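You operate a simulated robot arm through the tools that you are given. There is no shell and no other tool. Be economical: measure what you need, move in short steps, check, and stop when the job is done.

Carry out the task below with a simulated robot arm. There is one attempt and no reset: what you move stays moved.

JOB
Brush the grime off die 7 in the vice and put it back.
Fine: clamp it before you brush; brush back in its place, vice open again.
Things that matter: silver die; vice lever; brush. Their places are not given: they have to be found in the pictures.

The check looks at the end state, three seconds after you hand in, the way a careful person would. Anything else that was tipped, shoved, dropped, spilled or broken makes it a failure.

ROBOT AND FRAMES
A 6-joint arm with a two-finger parallel gripper, fixed in place. Base frame: the origin is at the foot of the arm, x ahead of it, y to its left, z up; the work surface is at about z = 900. Readings come in mm, rad, newtons and seconds.
With the tool pointing down near the work surface it reaches from about 240 to 640 mm from the base axis. Its first joint turns from -1.152 to 1.152 rad. Payload 2.7 kg.
The TCP is the grasp point between the finger pads, 23 mm short of the fingertips. In the tool frame z runs along the fingers and y along their closing line. The gripper opens to 94 mm. The fingers are 38 mm wide and 10 mm thick; the gripper's body (54 by 96 mm) begins 39 mm behind the TCP.
Orientation is that of the tool frame in the base frame, as a unit quaternion [w, x, y, z]. With the fingers straight down and closing along the base's y, the tool's x points along the base's -x, its y along +y and its z along -z.

CONTROLS
- The arm moves only by the tool step_arm. Its argument "steps" is a list of rows, each an object (a shift or turn left out is 0, a gripper value left out holds the last) with "linear": the shift along the base's x, y, z in m, a list of three; "rotation": the turn, a rotation vector about the base's x, y, z in rad, a list of three; "claw": the gripper command, from -1 (fully open) to 1 (shut), values between in proportion. In form: [{"linear": [dx, dy, dz], "rotation": [wx, wy, wz], "claw": claw}, ...]. A call has 1 to 10 rows; each row is the pose to reach, as a shift and turn from the pose commanded when the call began. A row lasts 0.2 s, in which the tool goes at most 50 mm and 0.15 rad; a call with a longer step from one row to the next is refused whole, and so is a gripper value outside its range. Where a pose cannot be reached the arm comes as near as it can. A force on the tool above 40 N (or 10 N above the force at the start of the call, whichever is more), or a blocked arm, ends the call early, and 0.2 s more pass. Each finger travels about 45 mm/s and halts on what it meets, pressing with about 21 N; the grip force reading is that of the motor and also rises with nothing between the fingers. The clock runs only during rows and for 0.2 s after the last one: add rows that repeat a pose to give the fingers time. The reply holds the time, the measured pose of the TCP, the force on the tool along the base axes, the opening and the grip force, in the units named above and with some noise.
- Cameras (640 x 400 px; columns grow to the right, rows downward): "scene" is fixed at [62, -418.6, 1420.7]; the picture's right is [0.89, -0.45, 0.00], its down [-0.20, -0.39, -0.90] and it looks along [0.41, 0.80, -0.44] (base axes); focal length 340 px, centre (320, 200). "wrist" rides on the gripper at [-39, 0, -44] in the tool frame; the picture's right is [0.00, -1.00, 0.00], its down [0.97, 0.00, -0.24] and it looks along [0.24, 0.00, 0.97] (tool axes); focal length 218 px, centre (320, 200).
- grab_frame(camera): a new picture of that camera. It takes no simulated time.
- point_at(camera, pixels): for up to 12 pixels [column, row] of the newest picture of that camera ("zoom" is the newest enlarged one), the place [x, y, z] in the base frame of the surface seen there, good to about 3 mm. It takes no simulated time.
- enlarge(camera, box): a new picture of the part [left, top, right, bottom] of that camera's present view, enlarged. It takes no simulated time.
- job_done(): hands the job in; it is judged then, once.

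Keep the steps short. Do not move on a guess: measure, check each grasp and each placing, and mend mistakes. In all there are 80 turns and 34 pictures (those below and enlarged ones count). Leave the gripper open and the arm clear of the work at the hand-in unless told otherwise, and finish with a single line.

The tools are called after "Call:" as a command line: name --argument value ..., lists and objects as JSON in quotes. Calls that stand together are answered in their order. step_arm: Moves the arm, as the interface text tells. Its arguments: {"type":"object","properties":{"steps":{"type":"array"}},"required":["steps"]} The other tools are called the same way: grab_frame (camera) takes a picture; point_at (camera, pixels) gives the place of the surface under pixels of a picture; enlarge (camera, box) takes an enlarged picture of a part of a camera's view; job_done () hands the job in.

At the start:

```text
time_s: 0.0
eef_pos: [297.4, 199.9, 1285.7]
tool_rot: [0.0, 0.0, 1.0, 0.0]
force: [-0.5, 0.0, 0.6]
width: 94.0
finger_force: 0.1
```

scene: 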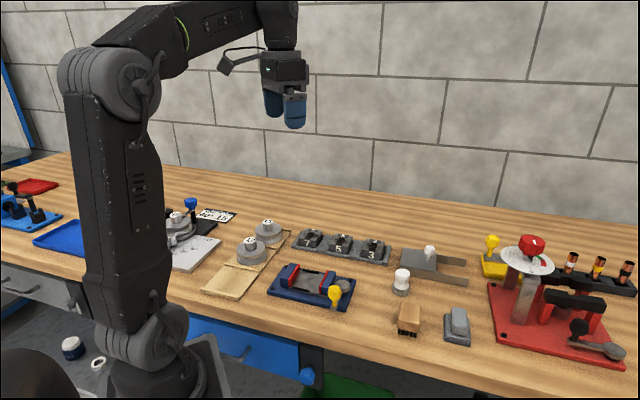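
wrist: 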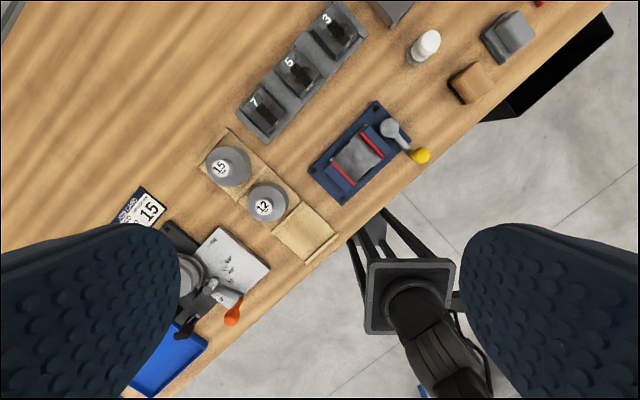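

I see a rack with dies 7, 5 and 3, the blue vice with a yellow-knobbed lever, and a few objects that could be the brush. I'll enlarge both areas first.

Call:
enlarge --camera "scene" --box '[260, 210, 480, 350]'

Call:
enlarge --camera "wrist" --box '[220, 0, 560, 212]'

```text
2.86 times, centred on (370, 280) of scene
```

zoom: 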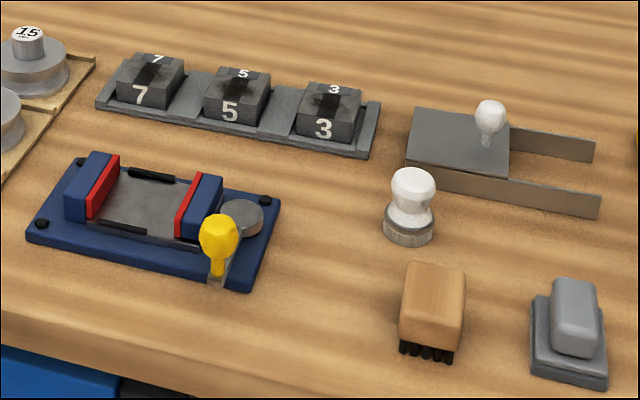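

```text
1.88 times, centred on (390, 106) of wrist
```

zoom: 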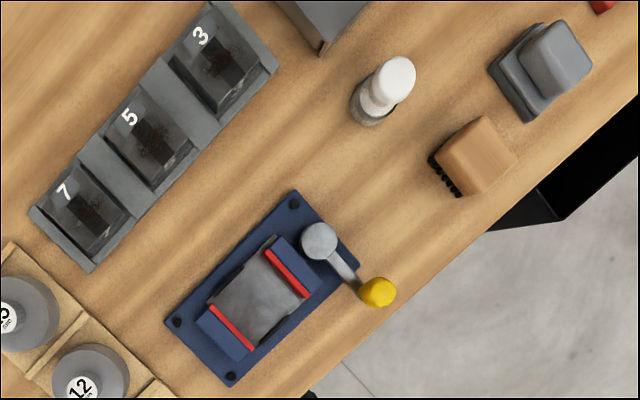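

The brush is the wooden block with black bristles. Next I'll measure points on the dies, vice, lever and brush.

Call:
point_at --camera "zoom" --pixels '[[64, 165], [130, 220], [90, 207], [86, 268], [32, 212], [320, 240], [377, 290], [349, 272], [475, 116], [518, 155], [478, 195], [437, 152]]'

Call:
point_at --camera "zoom" --pixels '[[292, 195], [355, 258], [230, 383], [168, 322], [273, 238], [310, 293], [205, 308], [245, 352], [255, 295], [280, 270], [228, 328], [480, 155]]'

```text
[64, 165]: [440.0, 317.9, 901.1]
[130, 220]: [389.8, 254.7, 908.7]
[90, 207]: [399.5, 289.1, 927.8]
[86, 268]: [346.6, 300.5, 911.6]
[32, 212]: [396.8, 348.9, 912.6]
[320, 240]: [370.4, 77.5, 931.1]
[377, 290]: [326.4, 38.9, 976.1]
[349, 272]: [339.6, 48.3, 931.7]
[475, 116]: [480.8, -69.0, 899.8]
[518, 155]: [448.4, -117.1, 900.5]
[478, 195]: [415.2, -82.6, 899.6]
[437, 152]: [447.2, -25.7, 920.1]
```

```text
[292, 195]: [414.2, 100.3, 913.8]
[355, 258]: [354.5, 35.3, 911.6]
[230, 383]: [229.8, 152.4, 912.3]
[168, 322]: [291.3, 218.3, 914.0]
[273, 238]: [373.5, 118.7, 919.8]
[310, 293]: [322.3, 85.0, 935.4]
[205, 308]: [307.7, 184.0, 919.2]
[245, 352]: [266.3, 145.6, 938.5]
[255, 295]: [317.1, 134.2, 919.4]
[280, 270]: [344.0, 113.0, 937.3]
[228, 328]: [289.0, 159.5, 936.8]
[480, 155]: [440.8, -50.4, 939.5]
```

The vice and rack sit at about -44° to the base axes. I'll turn the tool by -0.765 rad, so the fingers close across the rack, and lower toward the vice for a closer look.

Call:
step_arm --steps '[{"linear": [0.005, -0.01, -0.03], "rotation": [0, 0, -0.13]}, {"linear": [0.015, -0.025, -0.06], "rotation": [0, 0, -0.26]}, {"linear": [0.025, -0.04, -0.09], "rotation": [0, 0, -0.39]}, {"linear": [0.035, -0.055, -0.12], "rotation": [0, 0, -0.52]}, {"linear": [0.04, -0.07, -0.15], "rotation": [0, 0, -0.65]}, {"linear": [0.045, -0.08, -0.18], "rotation": [0, 0, -0.765]}, {"linear": [0.045, -0.08, -0.18], "rotation": [0, 0, -0.765]}]'

Call:
grab_frame --camera "wrist"

```text
time_s: 1.6
eef_pos: [341.6, 119.3, 1107.4]
tool_rot: [0.001, 0.373, 0.928, 0.0]
force: [0.5, -0.7, 0.8]
width: 93.9
finger_force: 0.0
```

```text
29 pictures are left
```

wrist: 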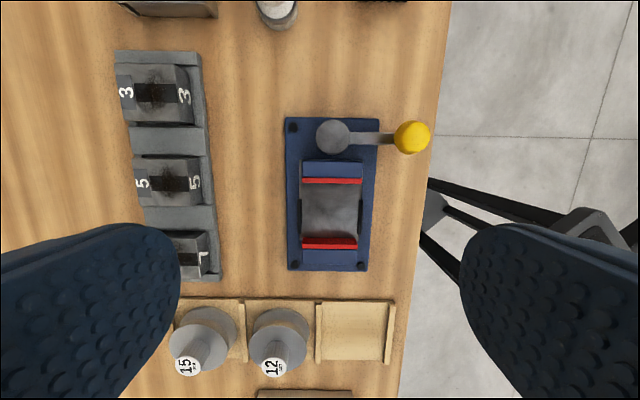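

The view is now square to the vice. I'll enlarge the vice and rack and measure them.

Call:
enlarge --camera "wrist" --box '[270, 105, 450, 280]'

```text
2.29 times, centred on (360, 192) of wrist
```

zoom: 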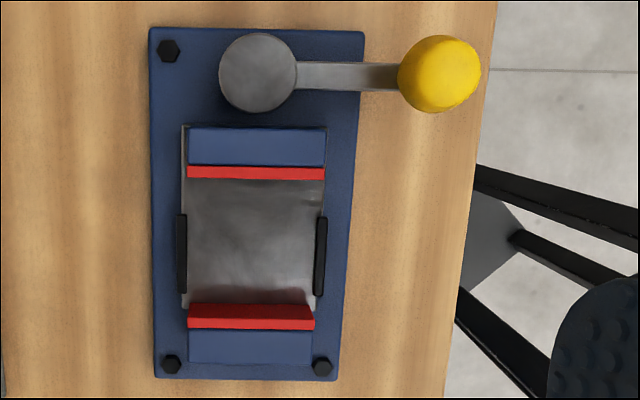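

Call:
point_at --camera "zoom" --pixels '[[192, 173], [322, 173], [193, 312], [312, 312], [182, 250], [321, 255], [250, 240], [257, 72], [440, 73], [345, 75], [255, 148], [252, 350]]'

Call:
point_at --camera "wrist" --pixels '[[143, 85], [195, 123], [138, 155], [200, 160], [196, 207], [148, 206], [208, 232], [206, 277], [168, 184], [205, 140], [182, 232], [190, 260]]'

```text
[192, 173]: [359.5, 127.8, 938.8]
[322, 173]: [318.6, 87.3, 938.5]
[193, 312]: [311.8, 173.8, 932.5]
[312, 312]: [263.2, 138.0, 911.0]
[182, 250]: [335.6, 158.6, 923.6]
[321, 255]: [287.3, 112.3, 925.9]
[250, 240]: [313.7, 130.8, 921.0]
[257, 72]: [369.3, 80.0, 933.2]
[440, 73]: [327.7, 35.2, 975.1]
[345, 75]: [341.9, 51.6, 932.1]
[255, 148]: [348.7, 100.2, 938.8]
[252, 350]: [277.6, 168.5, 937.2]
```

```text
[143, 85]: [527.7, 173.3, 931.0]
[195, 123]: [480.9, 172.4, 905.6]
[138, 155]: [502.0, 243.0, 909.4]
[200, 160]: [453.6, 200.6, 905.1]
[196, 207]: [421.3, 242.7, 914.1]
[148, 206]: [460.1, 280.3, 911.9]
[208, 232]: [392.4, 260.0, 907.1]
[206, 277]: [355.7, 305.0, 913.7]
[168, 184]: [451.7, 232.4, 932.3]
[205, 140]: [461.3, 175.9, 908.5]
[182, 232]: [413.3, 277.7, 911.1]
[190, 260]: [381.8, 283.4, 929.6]
```

Bed is at z≈921 and the jaw tops at z≈938. Next I'll move over die 7 to look at it closely.

Call:
step_arm --steps '[{"linear": [0.014, 0.043, -0.01]}, {"linear": [0.028, 0.086, -0.025]}, {"linear": [0.042, 0.13, -0.04]}, {"linear": [0.053, 0.17, -0.057]}, {"linear": [0.053, 0.17, -0.057]}]'

Call:
enlarge --camera "wrist" --box '[200, 90, 440, 290]'

```text
time_s: 2.8
eef_pos: [397.0, 291.1, 1050.8]
tool_rot: [0.001, 0.373, 0.928, 0.0]
force: [1.2, -0.4, 0.4]
width: 94.0
finger_force: 0.0
```

```text
2.00 times, centred on (320, 190) of wrist
```

zoom: 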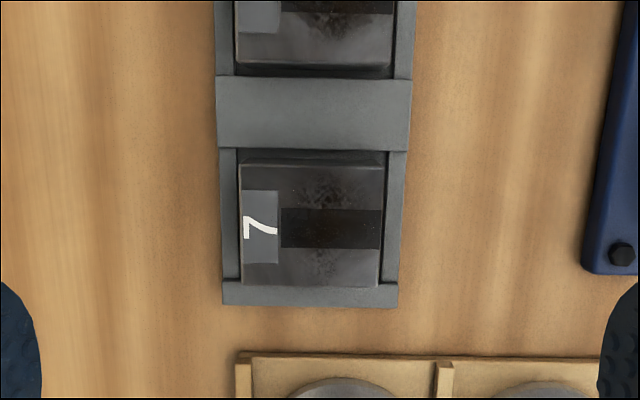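

Call:
point_at --camera "zoom" --pixels '[[243, 170], [382, 170], [377, 282], [244, 282], [310, 225], [232, 200], [395, 220], [310, 297], [310, 110], [310, 156], [300, 180], [262, 215]]'

Call:
enlarge --camera "scene" --box '[280, 215, 400, 290]'

```text
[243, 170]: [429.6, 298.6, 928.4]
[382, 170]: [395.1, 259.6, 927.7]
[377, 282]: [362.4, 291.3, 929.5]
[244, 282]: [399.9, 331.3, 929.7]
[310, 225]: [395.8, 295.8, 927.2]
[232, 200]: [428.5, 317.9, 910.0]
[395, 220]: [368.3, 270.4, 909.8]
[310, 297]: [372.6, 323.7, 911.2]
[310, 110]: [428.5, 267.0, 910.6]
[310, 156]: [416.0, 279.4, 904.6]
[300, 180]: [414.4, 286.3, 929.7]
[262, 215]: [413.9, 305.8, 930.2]
```

```text
5.33 times, centred on (340, 252) of scene
```

zoom: 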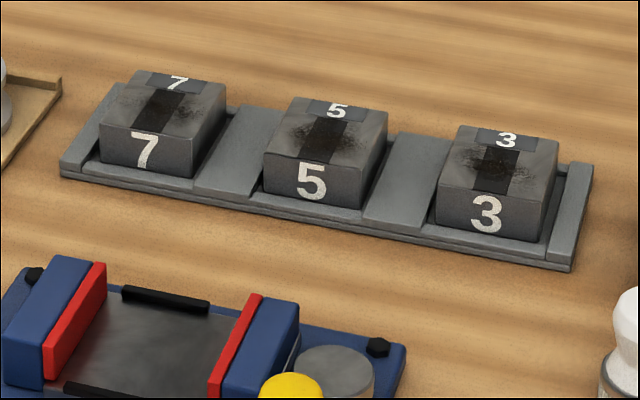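

Die 7 is about 52 × 46 × 25 mm, centred near (397, 295) with its top at 929 and the rack rails at 910. I'll lower around it with the fingers open, stopping high first.

Call:
step_arm --steps '[{"linear": [0.0, 0.004, -0.03], "claw": -1}, {"linear": [0.0, 0.004, -0.06]}, {"linear": [0.0, 0.004, -0.09]}, {"linear": [0.0, 0.004, -0.104]}, {"linear": [0.0, 0.004, -0.104]}]'

Call:
grab_frame --camera "wrist"

```text
time_s: 4.0
eef_pos: [394.5, 295.4, 944.8]
tool_rot: [0.0, 0.372, 0.928, 0.0]
force: [0.5, 0.3, 0.1]
width: 93.8
finger_force: 0.0
```

```text
25 pictures are left
```

wrist: 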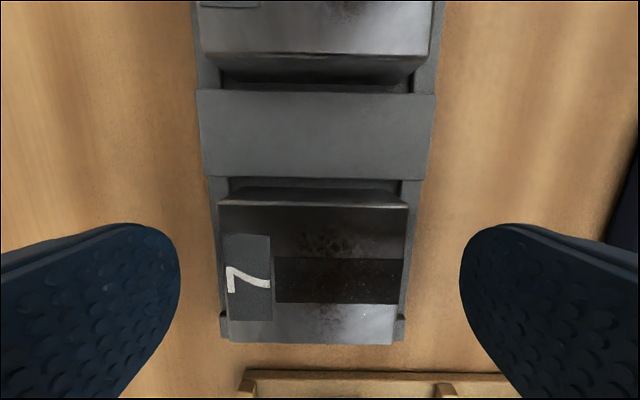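

The die is centred between the fingers, with edges at rows 205 and 338 and columns 222 and 408. Next I lower 9 mm, keeping the tips just above the rails, and close.

Call:
step_arm --steps '[{"linear": [0, 0, -0.009]}, {"linear": [0, 0, -0.009]}, {"linear": [0, 0, -0.009], "claw": 0.2}, {"linear": [0, 0, -0.009], "claw": 1}, {"linear": [0, 0, -0.009], "claw": 1}, {"linear": [0, 0, -0.009], "claw": 1}, {"linear": [0, 0, -0.009], "claw": 1}]'

```text
time_s: 5.6
eef_pos: [396.0, 294.1, 936.1]
tool_rot: [0.001, 0.373, 0.928, 0.001]
force: [1.3, 1.3, 0.5]
width: 55.9
finger_force: 21.4
```

The grip holds at 55.9 mm wide with 21 N. I'll lift straight up and look.

Call:
step_arm --steps '[{"linear": [0, 0, 0.01]}, {"linear": [0, 0, 0.04]}, {"linear": [0, 0, 0.075]}, {"linear": [0, 0, 0.075]}]'

Call:
grab_frame --camera "scene"

```text
time_s: 6.6
eef_pos: [395.0, 295.1, 1012.3]
tool_rot: [0.0, 0.373, 0.928, -0.001]
force: [-0.7, 1.1, -4.5]
width: 55.8
finger_force: 21.2
```

```text
24 pictures are left
```

scene: 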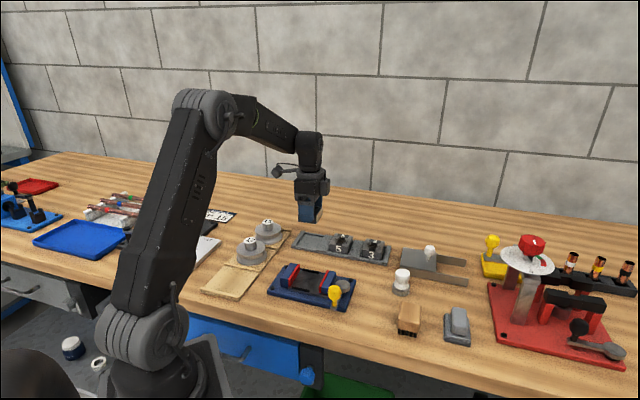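

Die 7 is lifted. I'll carry it above the vice centre, near (315, 131.5).

Call:
step_arm --steps '[{"linear": [-0.016, -0.0325, 0]}, {"linear": [-0.032, -0.065, 0]}, {"linear": [-0.048, -0.0975, 0]}, {"linear": [-0.064, -0.13, 0]}, {"linear": [-0.08, -0.1624, 0]}, {"linear": [-0.08, -0.1624, 0]}, {"linear": [-0.08, -0.1624, -0.02]}, {"linear": [-0.08, -0.1624, -0.02]}]'

Call:
grab_frame --camera "wrist"

```text
time_s: 8.4
eef_pos: [313.4, 132.1, 991.9]
tool_rot: [0.0, 0.372, 0.928, 0.0]
force: [0.5, 0.2, -3.8]
width: 55.4
finger_force: 20.8
```

```text
23 pictures are left
```

wrist: 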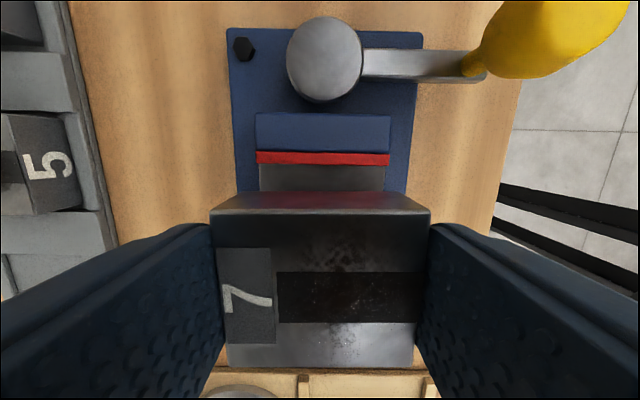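

The upper jaw edge works out about 32 mm in +u from the TCP, so the die is centred in the gap. I'll lower it slowly.

Call:
step_arm --steps '[{"linear": [0, 0, -0.015]}, {"linear": [0, 0, -0.028]}, {"linear": [0, 0, -0.033]}, {"linear": [0, 0, -0.034]}, {"linear": [0, 0, -0.034]}]'

```text
time_s: 9.6
eef_pos: [314.1, 133.2, 957.8]
tool_rot: [0.001, 0.373, 0.928, -0.001]
force: [0.0, -0.1, -4.6]
width: 55.6
finger_force: 20.8
```

There is no contact yet, so I go down 1 mm per row and watch the force.

Call:
step_arm --steps '[{"linear": [0, 0, -0.001]}, {"linear": [0, 0, -0.002]}, {"linear": [0, 0, -0.003]}]'

```text
time_s: 10.4
eef_pos: [316.3, 131.3, 952.8]
tool_rot: [0.001, 0.373, 0.928, 0.001]
force: [0.7, -0.4, -5.1]
width: 55.8
finger_force: 21.0
```

Call:
step_arm --steps '[{"linear": [0, 0, -0.001]}, {"linear": [0, 0, -0.002]}, {"linear": [0, 0, -0.002]}]'

Call:
enlarge --camera "scene" --box '[260, 230, 380, 320]'

```text
time_s: 11.2
eef_pos: [317.3, 131.6, 953.0]
tool_rot: [0.0, 0.373, 0.928, 0.0]
force: [-0.3, 0.6, -4.4]
width: 55.7
finger_force: 21.7
```

```text
4.44 times, centred on (320, 275) of scene
```

zoom: 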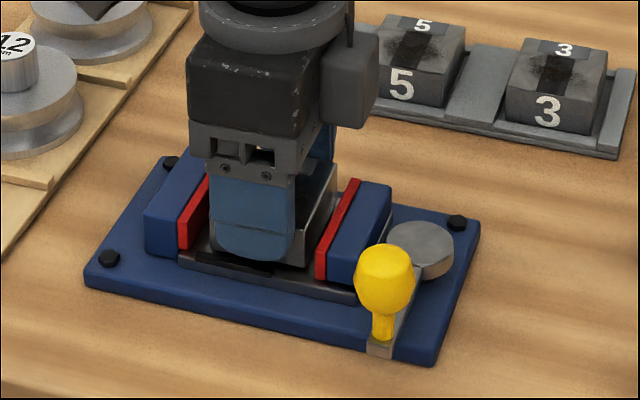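

Still no contact. I'll go on down in small increments.

Call:
step_arm --steps '[{"linear": [0, 0, -0.001]}, {"linear": [0, 0, -0.001]}, {"linear": [0, 0, -0.002]}]'

```text
time_s: 12.0
eef_pos: [315.6, 131.8, 950.9]
tool_rot: [0.001, 0.373, 0.928, 0.0]
force: [-3.8, 0.5, 9.6]
width: 56.0
finger_force: 21.1
```

Contact: the force went from -4.5 to +9.6 N. I'll open the gripper and rise.

Call:
step_arm --steps '[{"linear": [0, 0, 0.0], "claw": 0.0}, {"linear": [0, 0, 0.0], "claw": -1}, {"linear": [0, 0, 0.0], "claw": -1}, {"linear": [0, 0, 0.0], "claw": -1}, {"linear": [0, 0, 0.03], "claw": -1}, {"linear": [0, 0, 0.07]}, {"linear": [0, 0, 0.11]}, {"linear": [0, 0, 0.11]}]'

Call:
grab_frame --camera "wrist"

Call:
enlarge --camera "scene" --box '[260, 230, 380, 320]'

```text
time_s: 13.8
eef_pos: [314.5, 131.7, 1063.1]
tool_rot: [0.0, 0.373, 0.928, 0.0]
force: [-0.1, -0.3, -0.4]
width: 94.0
finger_force: 0.1
```

```text
21 pictures are left
```

wrist: 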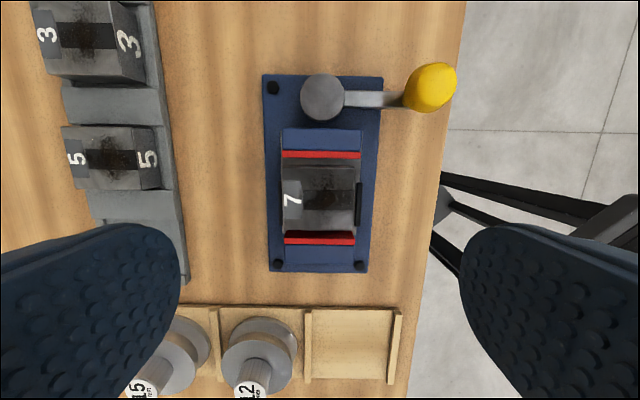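

```text
4.44 times, centred on (320, 275) of scene
```

zoom: 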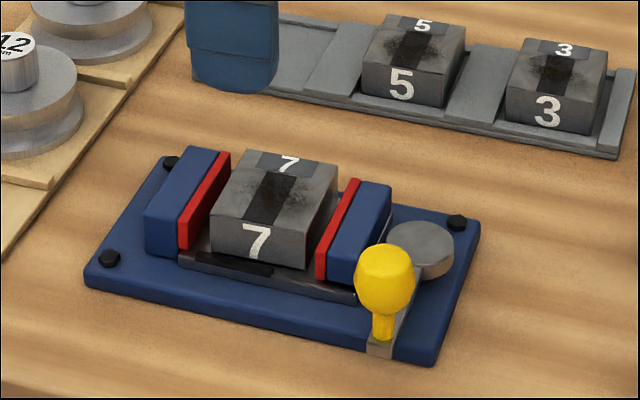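

Die 7 sits level between the jaws. Next is the lever, so I'll measure the knob, arm and pivot from this view.

Call:
point_at --camera "wrist" --pixels '[[322, 97], [438, 75], [425, 90], [412, 98], [432, 66], [452, 78], [430, 110], [375, 98], [407, 80], [392, 100]]'

Call:
point_at --camera "zoom" --pixels '[[385, 250], [360, 275], [410, 280], [383, 305], [383, 330], [380, 350], [420, 240]]'

```text
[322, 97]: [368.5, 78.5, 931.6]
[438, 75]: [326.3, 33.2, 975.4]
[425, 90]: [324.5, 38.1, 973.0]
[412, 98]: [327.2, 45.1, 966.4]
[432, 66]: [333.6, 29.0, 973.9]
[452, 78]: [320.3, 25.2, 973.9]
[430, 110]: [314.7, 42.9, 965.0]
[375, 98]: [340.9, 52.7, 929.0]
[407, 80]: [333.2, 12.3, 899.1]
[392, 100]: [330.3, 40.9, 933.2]
```

```text
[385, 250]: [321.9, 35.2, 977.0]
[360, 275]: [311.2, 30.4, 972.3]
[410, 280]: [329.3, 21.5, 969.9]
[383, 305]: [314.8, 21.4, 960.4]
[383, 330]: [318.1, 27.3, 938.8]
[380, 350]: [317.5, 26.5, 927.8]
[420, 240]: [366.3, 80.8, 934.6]
```

The knob axis is near (323, 33) with its ball at z 955–977, and the pivot is at (368, 79), a radius of about 65 mm. The jaw blocks the -u side, so the lever must swing toward +u. I'll turn the tool by -1.571 so the fingers straddle the knob along the swing direction, staying high.

Call:
step_arm --steps '[{"linear": [0.001, -0.01, 0], "rotation": [0, 0, -0.15]}, {"linear": [0.002, -0.02, 0], "rotation": [0, 0, -0.3]}, {"linear": [0.003, -0.03, 0], "rotation": [0, 0, -0.45]}, {"linear": [0.004, -0.04, 0], "rotation": [0, 0, -0.6]}, {"linear": [0.005, -0.05, 0], "rotation": [0, 0, -0.75]}, {"linear": [0.006, -0.06, 0], "rotation": [0, 0, -0.9]}, {"linear": [0.007, -0.07, 0], "rotation": [0, 0, -1.05]}, {"linear": [0.0076, -0.08, 0], "rotation": [0, 0, -1.2]}, {"linear": [0.0076, -0.09, 0], "rotation": [0, 0, -1.35]}, {"linear": [0.0076, -0.0985, 0], "rotation": [0, 0, -1.49]}]'

Call:
step_arm --steps '[{"linear": [0, 0, 0], "rotation": [0, 0, -0.081]}, {"linear": [0, 0, -0.02], "rotation": [0, 0, -0.081]}, {"linear": [0, 0, -0.02], "rotation": [0, 0, -0.081]}]'

Call:
grab_frame --camera "wrist"

```text
time_s: 16.0
eef_pos: [323.7, 32.5, 1061.6]
tool_rot: [0.001, 0.903, 0.429, -0.001]
force: [0.6, -0.6, -0.2]
width: 93.9
finger_force: 0.1
```

```text
time_s: 16.8
eef_pos: [322.3, 32.3, 1040.9]
tool_rot: [0.0, 0.92, 0.393, -0.001]
force: [-0.9, -1.0, -0.9]
width: 93.9
finger_force: 0.0
```

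```text
19 pictures are left
```

wrist: 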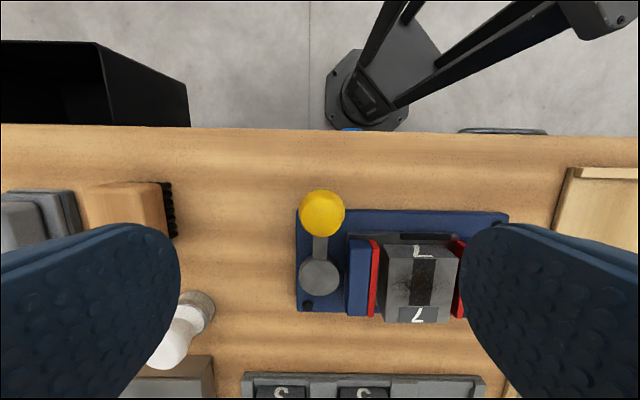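

The knob is centred between the fingers at (322, 213). I'll lower to z≈968 and close on it.

Call:
step_arm --steps '[{"linear": [-0.0015, -0.0015, -0.035]}, {"linear": [-0.0015, -0.0015, -0.06]}, {"linear": [-0.0015, -0.0015, -0.073]}, {"linear": [-0.0015, -0.0015, -0.073], "claw": 0}, {"linear": [-0.0015, -0.0015, -0.073], "claw": 1}, {"linear": [-0.0015, -0.0015, -0.073], "claw": 1}, {"linear": [-0.0015, -0.0015, -0.073], "claw": 1}, {"linear": [-0.0015, -0.0015, -0.073], "claw": 1}, {"linear": [-0.0015, -0.0015, -0.073], "claw": 1}]'

Call:
grab_frame --camera "wrist"

```text
time_s: 18.8
eef_pos: [321.6, 30.4, 966.5]
tool_rot: [0.0, 0.92, 0.393, 0.0]
force: [-1.6, -1.2, -2.4]
width: 27.6
finger_force: 45.2
```

```text
18 pictures are left
```

wrist: 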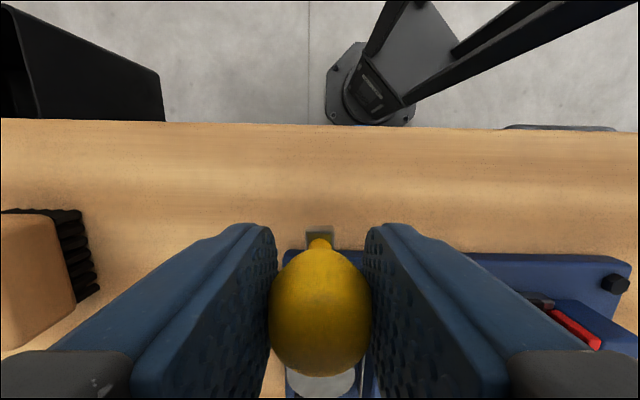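

The knob is firmly gripped. I'll swing it about 0.2 rad counterclockwise (toward +u) around the pivot and read the forces.

Call:
step_arm --steps '[{"linear": [0.005, -0.0045, 0], "rotation": [0, 0, 0.1]}, {"linear": [0.0105, -0.0084, 0], "rotation": [0, 0, 0.2]}, {"linear": [0.0105, -0.0084, 0], "rotation": [0, 0, 0.2]}]'

```text
time_s: 19.6
eef_pos: [332.0, 23.1, 965.1]
tool_rot: [0.0, 0.876, 0.483, -0.001]
force: [-4.2, -0.3, 0.2]
width: 27.5
finger_force: 44.6
```

It moves freely at about 4 N. I'll continue along the arc to about 0.8 rad.

Call:
step_arm --steps '[{"linear": [0.0088, -0.0048, 0], "rotation": [0, 0, 0.15]}, {"linear": [0.0183, -0.0083, 0], "rotation": [0, 0, 0.3]}, {"linear": [0.0282, -0.0103, 0], "rotation": [0, 0, 0.45]}, {"linear": [0.0382, -0.0108, 0], "rotation": [0, 0, 0.6]}, {"linear": [0.0382, -0.0108, 0], "rotation": [0, 0, 0.6]}]'

Call:
enlarge --camera "scene" --box '[260, 220, 400, 320]'

```text
time_s: 20.8
eef_pos: [370.5, 13.4, 967.4]
tool_rot: [0.0, 0.693, 0.721, 0.001]
force: [-0.6, 13.0, -5.0]
width: 27.4
finger_force: 44.9
```

```text
4.00 times, centred on (330, 270) of scene
```

zoom: 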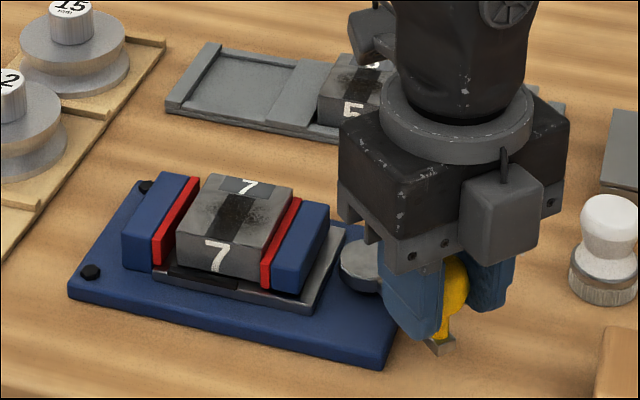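

The jaw closes as the lever turns. The 13 N radial pull says my radius is about 2 mm too large, so I'll correct it to 65 mm and go on to 1.25 rad.

Call:
step_arm --steps '[{"linear": [0.0096, 0.0032, 0], "rotation": [0, 0, 0.15]}, {"linear": [0.019, 0.0056, 0], "rotation": [0, 0, 0.3]}, {"linear": [0.028, 0.0094, 0], "rotation": [0, 0, 0.45]}, {"linear": [0.028, 0.0094, 0], "rotation": [0, 0, 0.45]}]'

Call:
enlarge --camera "scene" --box '[260, 220, 400, 320]'

```text
time_s: 21.8
eef_pos: [397.8, 20.6, 965.8]
tool_rot: [0.003, 0.515, 0.857, 0.0]
force: [4.4, -19.1, 5.1]
width: 27.1
finger_force: 44.9
```

```text
4.00 times, centred on (330, 270) of scene
```

zoom: 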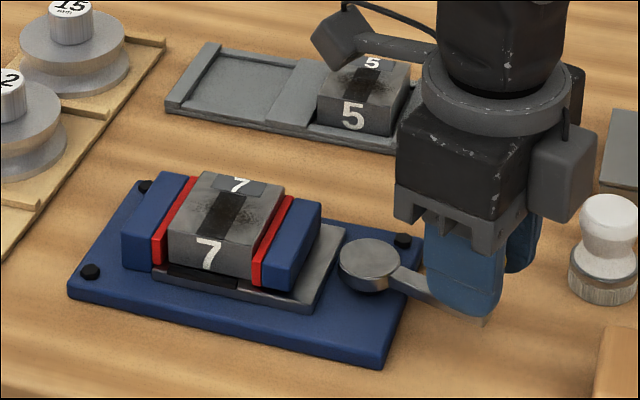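

The jaws are nearly on the die. Using a mid radius of 66 mm, I'll continue to about 1.55 rad.

Call:
step_arm --steps '[{"linear": [0.0048, 0.0012, 0], "rotation": [0, 0, 0.075]}, {"linear": [0.0091, 0.004, 0], "rotation": [0, 0, 0.15]}, {"linear": [0.013, 0.007, 0], "rotation": [0, 0, 0.225]}, {"linear": [0.0167, 0.0104, 0], "rotation": [0, 0, 0.3]}, {"linear": [0.0167, 0.0104, 0], "rotation": [0, 0, 0.3]}]'

Call:
enlarge --camera "scene" --box '[260, 220, 400, 320]'

```text
time_s: 22.6
eef_pos: [404.7, 26.9, 968.6]
tool_rot: [-0.008, 0.429, 0.903, -0.005]
force: [-14.3, -5.3, 9.8]
width: 27.6
finger_force: 45.0
stopped in row 3: the force on the tool passed its limit (the readings are from after the stop); the commanded pose is now the measured one
```

```text
4.00 times, centred on (330, 270) of scene
```

zoom: 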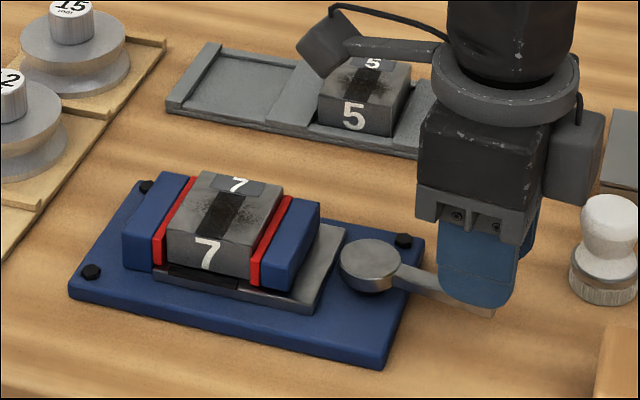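

The arm stopped at about 1.38 rad with the jaws touching both sides of the die. I'll push a little more to see whether this is a hard clamp.

Call:
step_arm --steps '[{"linear": [0.0025, 0.0017, 0], "rotation": [0, 0, 0.04]}, {"linear": [0.005, 0.0035, 0], "rotation": [0, 0, 0.08]}, {"linear": [0.005, 0.0035, 0], "rotation": [0, 0, 0.08]}]'

```text
time_s: 23.1
eef_pos: [404.6, 27.0, 966.2]
tool_rot: [-0.012, 0.41, 0.912, -0.01]
force: [-13.2, -5.2, 10.4]
width: 27.4
finger_force: 44.8
stopped in row 2: the force on the tool passed its limit (the readings are from after the stop); the commanded pose is now the measured one
```

It's a hard stop, so the die is clamped. I'll open, rise, and check that the lever and jaws stay put.

Call:
step_arm --steps '[{"linear": [0, 0, 0], "claw": 0}, {"linear": [0, 0, 0], "claw": -0.5}, {"linear": [0, 0, 0], "claw": -0.5}, {"linear": [0, 0, 0.03]}, {"linear": [0, 0, 0.07]}, {"linear": [0, 0, 0.11]}, {"linear": [0, 0, 0.15]}, {"linear": [0, 0, 0.15]}]'

Call:
grab_frame --camera "wrist"

Call:
enlarge --camera "scene" --box '[270, 230, 430, 340]'

```text
time_s: 24.9
eef_pos: [404.7, 28.7, 1114.6]
tool_rot: [-0.011, 0.41, 0.912, -0.009]
force: [-0.3, 0.0, 0.0]
width: 70.4
finger_force: 0.1
```

```text
14 pictures are left
```

wrist: 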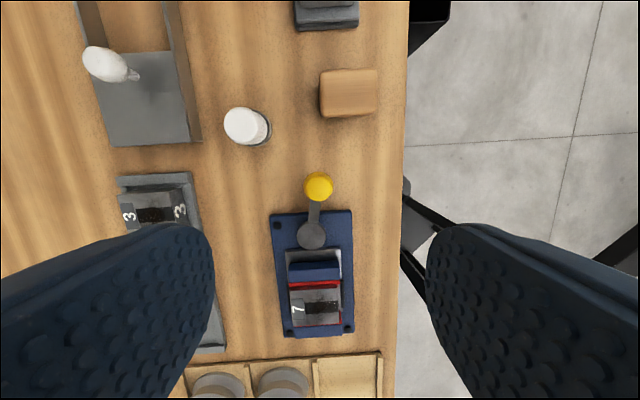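

```text
3.64 times, centred on (350, 285) of scene
```

zoom: 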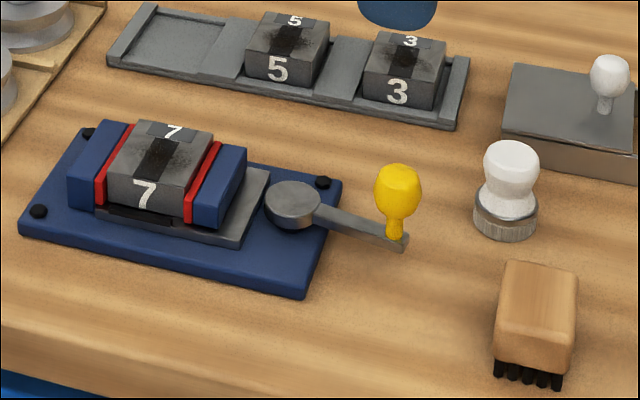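

The vice holds: the lever points away and the jaws are tight on the die. Next I'll measure the brush at (348, 93) and the clamped die.

Call:
enlarge --camera "wrist" --box '[220, 40, 420, 165]'

Call:
point_at --camera "wrist" --pixels '[[292, 285], [338, 285], [340, 325], [293, 325], [312, 300], [318, 187], [246, 125], [313, 235]]'

```text
3.20 times, centred on (320, 102) of wrist
```

zoom: 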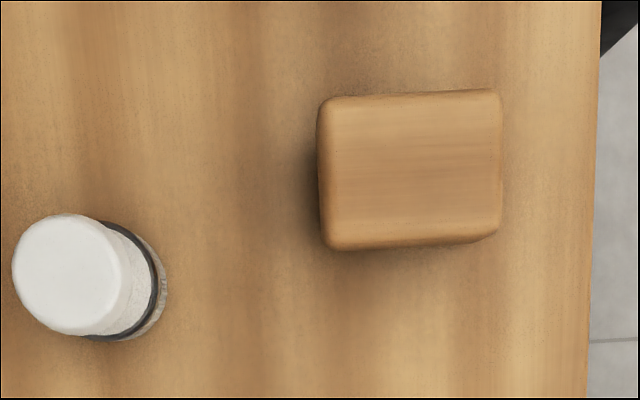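

```text
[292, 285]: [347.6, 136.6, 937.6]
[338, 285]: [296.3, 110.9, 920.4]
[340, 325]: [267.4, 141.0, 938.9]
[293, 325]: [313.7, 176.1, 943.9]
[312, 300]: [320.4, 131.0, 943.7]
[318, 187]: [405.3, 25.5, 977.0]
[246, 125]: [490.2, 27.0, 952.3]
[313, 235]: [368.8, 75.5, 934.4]
```

Call:
point_at --camera "zoom" --pixels '[[323, 105], [497, 95], [498, 230], [328, 245], [411, 168], [329, 168], [495, 165], [411, 95], [411, 243], [75, 270], [150, 290]]'

```text
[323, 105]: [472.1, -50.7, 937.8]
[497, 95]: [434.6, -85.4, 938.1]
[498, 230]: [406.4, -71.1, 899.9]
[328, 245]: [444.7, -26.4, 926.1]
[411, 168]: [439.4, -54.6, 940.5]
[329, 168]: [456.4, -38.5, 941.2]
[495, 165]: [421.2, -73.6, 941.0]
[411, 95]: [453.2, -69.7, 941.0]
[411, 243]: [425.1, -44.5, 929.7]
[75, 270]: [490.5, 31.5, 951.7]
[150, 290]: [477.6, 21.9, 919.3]
```

The brush stands on its bristles, centred near (439, -56.5) with its top at 941. It is about 51 mm along v and 38 mm along u. I'll level and realign the tool and move above it.

Call:
step_arm --steps '[{"linear": [0.01, -0.025, 0], "rotation": [0.004, -0.013, 0.03], "claw": -1}, {"linear": [0.02, -0.05, -0.02], "rotation": [0.008, -0.027, 0.06]}, {"linear": [0.0344, -0.0835, -0.05], "rotation": [0.008, -0.027, 0.06]}, {"linear": [0.0344, -0.0835, -0.09], "rotation": [0.008, -0.027, 0.06]}, {"linear": [0.0344, -0.0835, -0.116], "rotation": [0.008, -0.027, 0.06]}, {"linear": [0.0344, -0.0835, -0.116], "rotation": [0.008, -0.027, 0.06]}]'

Call:
grab_frame --camera "wrist"

```text
time_s: 26.3
eef_pos: [440.2, -55.6, 998.4]
tool_rot: [0.0, 0.382, 0.924, 0.0]
force: [-0.6, -0.4, 0.5]
width: 93.9
finger_force: 0.0
```

```text
11 pictures are left
```

wrist: 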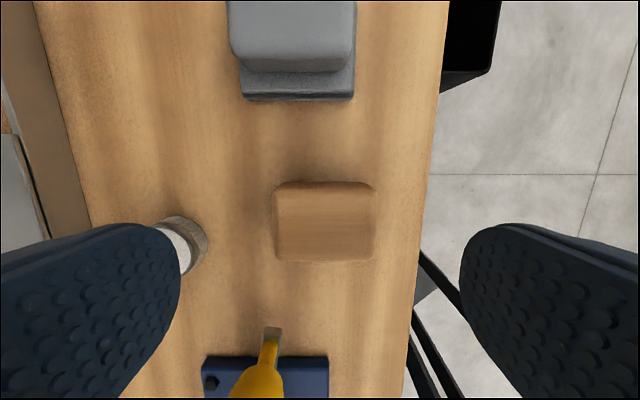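

The brush is slightly off centre (cols 273–378, rows 185–258), which calls for a (0, -3 mm) shift. I'll lower to z≈938 and close.

Call:
step_arm --steps '[{"linear": [0, -0.0033, -0.025]}, {"linear": [0, -0.0033, -0.05]}, {"linear": [0, -0.0033, -0.061]}, {"linear": [0, -0.0033, -0.061], "claw": 0}, {"linear": [0, -0.0033, -0.061], "claw": 1}, {"linear": [0, -0.0033, -0.061], "claw": 1}, {"linear": [0, -0.0033, -0.061], "claw": 1}, {"linear": [0, -0.0033, -0.061], "claw": 1}]'

Call:
enlarge --camera "scene" --box '[360, 270, 480, 345]'

```text
time_s: 28.1
eef_pos: [440.3, -59.9, 937.7]
tool_rot: [0.0, 0.382, 0.924, 0.001]
force: [0.6, 0.9, -0.4]
width: 53.7
finger_force: 21.2
```

```text
5.33 times, centred on (420, 308) of scene
```

zoom: 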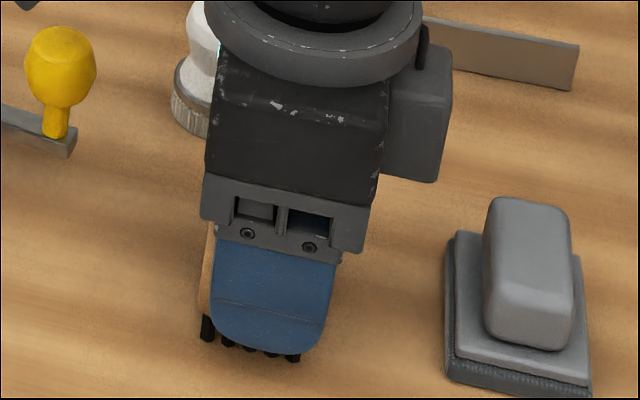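

The brush is gripped at 53.7 mm. I'll note its place as commanded TCP (439, -59.8, 939.2). I'll lift high enough to clear the knob, then carry it over the die.

Call:
step_arm --steps '[{"linear": [0, 0, 0.02]}, {"linear": [0, 0, 0.06]}, {"linear": [0, 0, 0.1]}, {"linear": [-0.0258, 0.0395, 0.1]}, {"linear": [-0.0516, 0.079, 0.1]}, {"linear": [-0.0774, 0.1185, 0.1]}, {"linear": [-0.1032, 0.158, 0.1]}, {"linear": [-0.129, 0.1973, 0.1]}, {"linear": [-0.129, 0.1973, 0.1]}, {"linear": [-0.129, 0.1973, 0.065]}]'

Call:
grab_frame --camera "wrist"

```text
time_s: 30.3
eef_pos: [307.5, 138.8, 1003.5]
tool_rot: [0.0, 0.382, 0.924, 0.0]
force: [0.0, 0.0, -0.6]
width: 53.6
finger_force: 21.4
```

```text
9 pictures are left
```

wrist: 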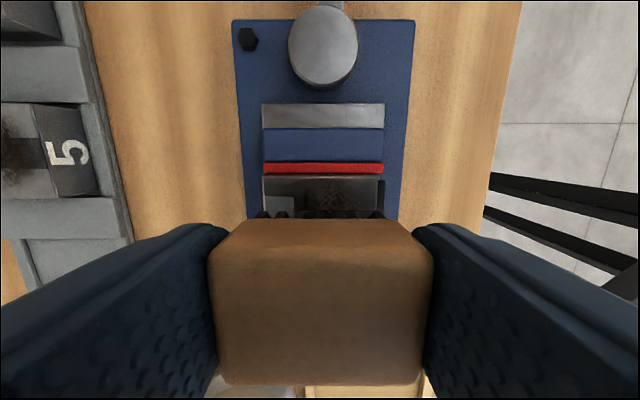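

I'm over the die and about 2.4 mm short in +u. I'll lower in small steps until the bristles touch.

Call:
step_arm --steps '[{"linear": [0.0017, -0.0017, -0.012]}, {"linear": [0.0017, -0.0017, -0.016]}, {"linear": [0.0017, -0.0017, -0.018]}, {"linear": [0.0017, -0.0017, -0.019]}, {"linear": [0.0017, -0.0017, -0.02]}]'

```text
time_s: 31.5
eef_pos: [310.5, 135.6, 984.4]
tool_rot: [0.0, 0.382, 0.924, -0.001]
force: [0.2, 0.1, -0.9]
width: 53.5
finger_force: 21.7
```

Call:
step_arm --steps '[{"linear": [0, 0, -0.0005]}, {"linear": [0, 0, -0.001]}, {"linear": [0, 0, -0.0015]}]'

```text
time_s: 32.3
eef_pos: [313.4, 136.0, 982.7]
tool_rot: [0.0, 0.382, 0.924, 0.0]
force: [0.8, 0.0, -0.7]
width: 53.4
finger_force: 20.4
```

Call:
step_arm --steps '[{"linear": [0, 0, -0.0005]}, {"linear": [0, 0, -0.001]}, {"linear": [0, 0, -0.0015]}]'

```text
time_s: 33.1
eef_pos: [312.3, 136.3, 982.4]
tool_rot: [0.001, 0.381, 0.924, 0.001]
force: [-3.3, -3.4, 16.3]
width: 53.3
finger_force: 21.3
```

Contact at about 16 N. I'll ease 0.5 mm and stroke along v, ±16 mm.

Call:
step_arm --steps '[{"linear": [0.006, 0.006, 0.0005]}, {"linear": [0.0113, 0.0113, 0.0005]}, {"linear": [0.005, 0.005, 0.0005]}, {"linear": [-0.003, -0.003, 0.0005]}, {"linear": [-0.0113, -0.0113, 0.0005]}, {"linear": [-0.005, -0.005, 0.0005]}, {"linear": [0.003, 0.003, 0.0005]}, {"linear": [0.0113, 0.0113, 0.0005]}, {"linear": [0.005, 0.005, 0.0005]}, {"linear": [0, 0, 0.0005]}]'

Call:
step_arm --steps '[{"linear": [-0.006, -0.006, 0]}, {"linear": [-0.0113, -0.0113, 0]}, {"linear": [-0.0063, -0.0163, 0]}, {"linear": [0.003, -0.007, 0]}, {"linear": [0.0113, 0.002, 0]}, {"linear": [0.0145, 0.0082, 0]}, {"linear": [0.006, 0.015, 0]}, {"linear": [-0.003, 0.009, 0]}, {"linear": [-0.0113, -0.001, 0]}, {"linear": [-0.015, -0.006, 0]}]'

```text
time_s: 35.3
eef_pos: [311.6, 136.2, 981.2]
tool_rot: [-0.001, 0.381, 0.924, -0.001]
force: [-0.8, -0.2, 0.0]
width: 53.6
finger_force: 21.1
```

```text
time_s: 37.5
eef_pos: [297.0, 129.8, 981.0]
tool_rot: [0.001, 0.382, 0.924, 0.001]
force: [0.3, -1.1, -1.8]
width: 53.7
finger_force: 21.2
```

The force dropped to about 0 N at the end, so contact may have been light. I'll lift and move aside in -u to see how clean the die is.

Call:
step_arm --steps '[{"linear": [0.005, 0.005, 0.03]}, {"linear": [0.015, 0.005, 0.07]}, {"linear": [0.015, 0.03, 0.09]}, {"linear": [0.015, 0.06, 0.09]}, {"linear": [0.015, 0.06, 0.09]}]'

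Call:
enlarge --camera "scene" --box '[270, 210, 390, 310]'

```text
time_s: 38.7
eef_pos: [311.7, 188.4, 1071.9]
tool_rot: [0.0, 0.381, 0.924, 0.0]
force: [-0.2, 0.0, -0.8]
width: 53.5
finger_force: 21.2
```

```text
4.00 times, centred on (330, 260) of scene
```

zoom: 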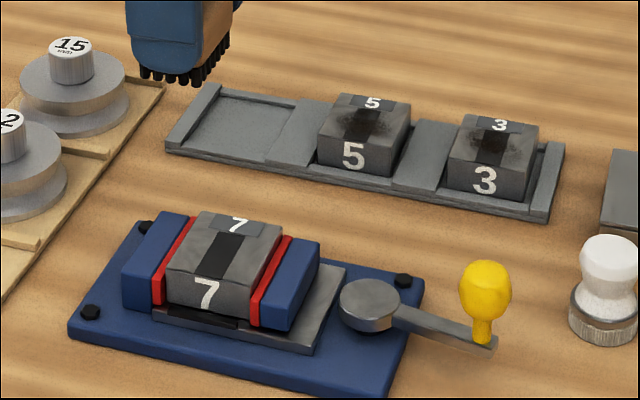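

The smudge looks gone and a sharp-edged dark band remains. I'll zoom in to see whether the band is a groove or leftover grime.

Call:
enlarge --camera "scene" --box '[296, 255, 346, 300]'

```text
8.89 times, centred on (321, 278) of scene
```

zoom: 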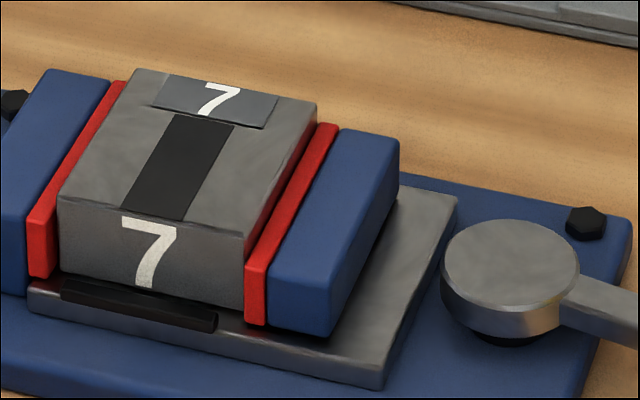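

The die is clean and the band is part of it. I'll carry the brush back over its place at commanded (439, -59.8).

Call:
step_arm --steps '[{"linear": [0.0212, -0.0416, 0]}, {"linear": [0.0424, -0.0832, 0]}, {"linear": [0.0636, -0.1248, 0]}, {"linear": [0.0848, -0.1664, 0]}, {"linear": [0.106, -0.208, 0]}, {"linear": [0.1273, -0.2496, 0]}, {"linear": [0.1273, -0.2496, -0.045]}, {"linear": [0.1273, -0.2496, -0.09]}, {"linear": [0.1273, -0.2496, -0.122]}, {"linear": [0.1273, -0.2496, -0.126]}]'

Call:
step_arm --steps '[{"linear": [0, 0, -0.002]}, {"linear": [0, 0, -0.004]}, {"linear": [0, 0, -0.0055]}, {"linear": [0, 0, -0.006]}]'

```text
time_s: 40.9
eef_pos: [440.6, -59.3, 944.3]
tool_rot: [0.0, 0.381, 0.925, 0.0]
force: [-1.2, -0.3, -1.4]
width: 53.7
finger_force: 20.8
```

```text
time_s: 41.9
eef_pos: [440.5, -60.9, 939.4]
tool_rot: [0.001, 0.382, 0.924, 0.0]
force: [-0.8, -0.6, -0.4]
width: 54.0
finger_force: 21.1
```

Call:
step_arm --steps '[{"linear": [0, 0, -0.0005]}, {"linear": [0, 0, -0.001]}]'

```text
time_s: 42.5
eef_pos: [441.3, -60.5, 938.1]
tool_rot: [0.0, 0.383, 0.924, 0.001]
force: [0.1, -0.5, -1.4]
width: 53.6
finger_force: 21.2
```

Call:
step_arm --steps '[{"linear": [0, 0, -0.0005]}, {"linear": [0, 0, -0.001]}]'

```text
time_s: 43.1
eef_pos: [440.9, -59.9, 937.0]
tool_rot: [0.0, 0.382, 0.924, 0.0]
force: [0.1, 0.3, -0.7]
width: 53.5
finger_force: 21.4
```

Call:
step_arm --steps '[{"linear": [0, 0, -0.0005]}, {"linear": [0, 0, -0.001]}]'

```text
time_s: 43.7
eef_pos: [440.6, -60.3, 937.3]
tool_rot: [0.0, 0.382, 0.924, 0.0]
force: [-2.2, 1.8, 5.6]
width: 53.7
finger_force: 20.3
```

Light contact (+5.6 N), so the brush is on the bench. I'll release and rise.

Call:
step_arm --steps '[{"linear": [0, 0, 0], "claw": 0.0}, {"linear": [0, 0, 0], "claw": -1}, {"linear": [0, 0, 0], "claw": -1}, {"linear": [0, 0, 0], "claw": -1}, {"linear": [0, 0, 0.03]}, {"linear": [0, 0, 0.07]}, {"linear": [0, 0, 0.11]}, {"linear": [0, 0, 0.14]}, {"linear": [0, 0, 0.14]}]'

Call:
grab_frame --camera "wrist"

```text
time_s: 45.7
eef_pos: [441.5, -60.0, 1076.8]
tool_rot: [0.0, 0.382, 0.924, -0.001]
force: [0.3, -0.2, -1.2]
width: 94.1
finger_force: 0.1
```

```text
6 pictures are left
```

wrist: 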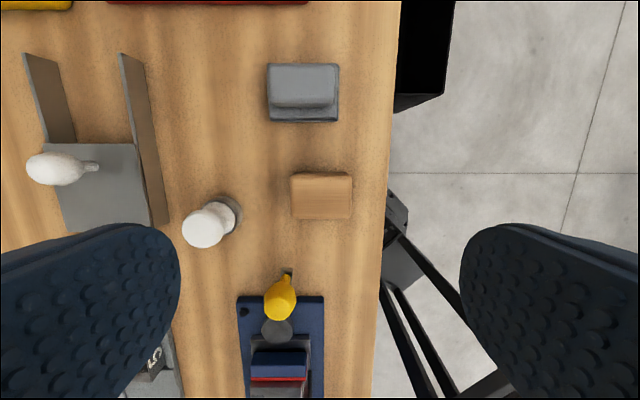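

The brush stands upright in its place. Next I'll grip the knob again at (404.6, 27), with the gripper partly open, to reopen the vice.

Call:
step_arm --steps '[{"linear": [-0.012, 0.029, 0], "rotation": [0, 0, -0.06], "claw": -0.3}, {"linear": [-0.023, 0.058, 0], "rotation": [0, 0, -0.115]}, {"linear": [-0.0344, 0.0868, 0], "rotation": [0, 0, -0.115]}, {"linear": [-0.0344, 0.0868, -0.03], "rotation": [0, 0, -0.115]}, {"linear": [-0.0344, 0.0868, -0.06], "rotation": [0, 0, -0.115]}, {"linear": [-0.0344, 0.0868, -0.06], "rotation": [0, 0, -0.115]}]'

Call:
grab_frame --camera "wrist"

```text
time_s: 47.1
eef_pos: [406.5, 25.3, 1015.2]
tool_rot: [0.0, 0.434, 0.901, 0.0]
force: [0.6, -0.1, -0.2]
width: 61.1
finger_force: 0.1
```

```text
5 pictures are left
```

wrist: 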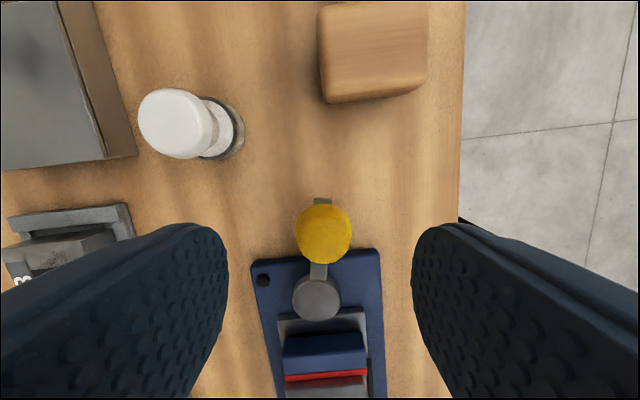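

The knob is centred at (323, 233). I'll lower and grip.

Call:
step_arm --steps '[{"linear": [0, 0, -0.025]}, {"linear": [0, 0, -0.049]}, {"linear": [0, 0, -0.049]}, {"linear": [0, 0, -0.049], "claw": 0.5}, {"linear": [0, 0, -0.049], "claw": 1}, {"linear": [0, 0, -0.049], "claw": 1}, {"linear": [0, 0, -0.049], "claw": 1}, {"linear": [0, 0, -0.049], "claw": 1}]'

```text
time_s: 48.9
eef_pos: [404.4, 24.7, 967.7]
tool_rot: [-0.002, 0.434, 0.901, -0.002]
force: [-12.0, -12.7, 0.8]
width: 27.6
finger_force: 44.8
```

Gripped. I'll swing back clockwise around pivot (369, 78), first half.

Call:
step_arm --steps '[{"linear": [-0.0036, -0.0032, 0], "rotation": [0, 0, -0.075]}, {"linear": [-0.0072, -0.0064, 0], "rotation": [0, 0, -0.15]}, {"linear": [-0.0158, -0.0109, 0], "rotation": [0, 0, -0.3]}, {"linear": [-0.0253, -0.0132, 0], "rotation": [0, 0, -0.45]}, {"linear": [-0.035, -0.014, 0], "rotation": [0, 0, -0.6]}, {"linear": [-0.035, -0.014, 0], "rotation": [0, 0, -0.6]}]'

```text
time_s: 50.3
eef_pos: [371.6, 12.8, 966.2]
tool_rot: [0.0, 0.683, 0.731, 0.002]
force: [4.4, 16.4, -7.7]
width: 27.4
finger_force: 44.7
```

There's a radial pull of 16 N, so I'll use a slightly smaller radius for the second half.

Call:
step_arm --steps '[{"linear": [-0.0097, 0.0016, 0], "rotation": [0, 0, -0.15]}, {"linear": [-0.019, 0.0037, 0], "rotation": [0, 0, -0.3]}, {"linear": [-0.028, 0.0071, 0], "rotation": [0, 0, -0.45]}, {"linear": [-0.0363, 0.0119, 0], "rotation": [0, 0, -0.6]}, {"linear": [-0.0442, 0.0174, 0], "rotation": [0, 0, -0.75]}, {"linear": [-0.0467, 0.0198, 0], "rotation": [0, 0, -0.8]}, {"linear": [-0.0467, 0.0198, 0], "rotation": [0, 0, -0.8]}]'

```text
time_s: 51.9
eef_pos: [321.6, 31.6, 967.0]
tool_rot: [0.0, 0.913, 0.409, -0.004]
force: [-16.8, -19.0, -0.5]
width: 27.3
finger_force: 45.0
```

The lever is back at its starting place. I'll open, rise, and check the vice.

Call:
step_arm --steps '[{"linear": [0, 0, 0], "claw": 0}, {"linear": [0, 0, 0], "claw": -1}, {"linear": [0, 0, 0], "claw": -1}, {"linear": [0, 0, 0.03]}, {"linear": [0, 0, 0.07]}, {"linear": [0, 0, 0.11], "rotation": [0, 0, 0.15]}, {"linear": [0, 0, 0.11], "rotation": [0, 0, 0.3]}, {"linear": [0, 0, 0.11], "rotation": [0, 0, 0.45]}, {"linear": [0, 0, 0.11], "rotation": [0, 0, 0.6]}, {"linear": [0, 0, 0.11], "rotation": [0, 0, 0.75]}]'

Call:
step_arm --steps '[{"linear": [-0.002, 0.016, 0], "rotation": [0, 0, 0.15]}, {"linear": [-0.004, 0.032, 0], "rotation": [0, 0, 0.3]}, {"linear": [-0.007, 0.052, 0], "rotation": [0, 0, 0.45]}, {"linear": [-0.009, 0.07, 0], "rotation": [0, 0, 0.6]}, {"linear": [-0.011, 0.09, 0], "rotation": [0, 0, 0.75]}, {"linear": [-0.0129, 0.1047, -0.03], "rotation": [0, 0, 0.775]}, {"linear": [-0.0129, 0.1047, -0.045], "rotation": [0, 0, 0.775]}, {"linear": [-0.0129, 0.1047, -0.045], "rotation": [0, 0, 0.775]}]'

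Call:
grab_frame --camera "wrist"

```text
time_s: 54.1
eef_pos: [324.0, 33.1, 1077.7]
tool_rot: [0.0, 0.699, 0.716, 0.001]
force: [-0.6, -0.1, -0.6]
width: 94.1
finger_force: 0.0
```

```text
time_s: 55.9
eef_pos: [310.2, 137.8, 1031.0]
tool_rot: [0.0, 0.377, 0.926, 0.0]
force: [0.1, 0.0, 0.4]
width: 93.9
finger_force: 0.1
```

```text
4 pictures are left
```

wrist: 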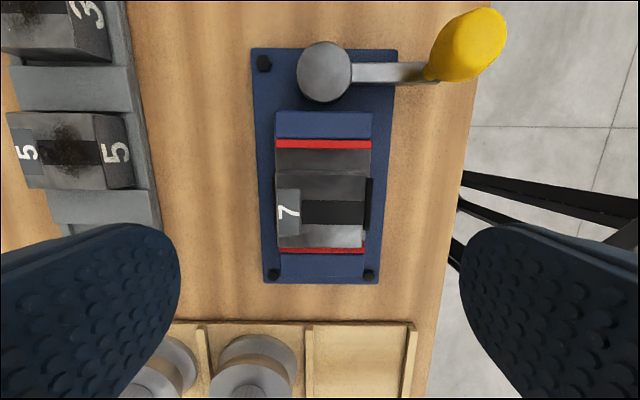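

The vice is open and die 7 rests against the fixed jaw. I shift about 1.6 mm to centre on it, lower to the same grip height, and close.

Call:
step_arm --steps '[{"linear": [-0.0016, 0, -0.03]}, {"linear": [-0.0016, 0, -0.06]}, {"linear": [-0.0016, 0, -0.076]}, {"linear": [-0.0016, 0, -0.081]}, {"linear": [-0.0016, 0, -0.081], "claw": 0}, {"linear": [-0.0016, 0, -0.081], "claw": 1}, {"linear": [-0.0016, 0, -0.081], "claw": 1}, {"linear": [-0.0016, 0, -0.081], "claw": 1}, {"linear": [-0.0016, 0, -0.081], "claw": 1}]'

```text
time_s: 57.9
eef_pos: [309.2, 136.8, 951.8]
tool_rot: [0.0, 0.377, 0.926, 0.0]
force: [1.3, -0.2, -0.7]
width: 56.0
finger_force: 20.7
```

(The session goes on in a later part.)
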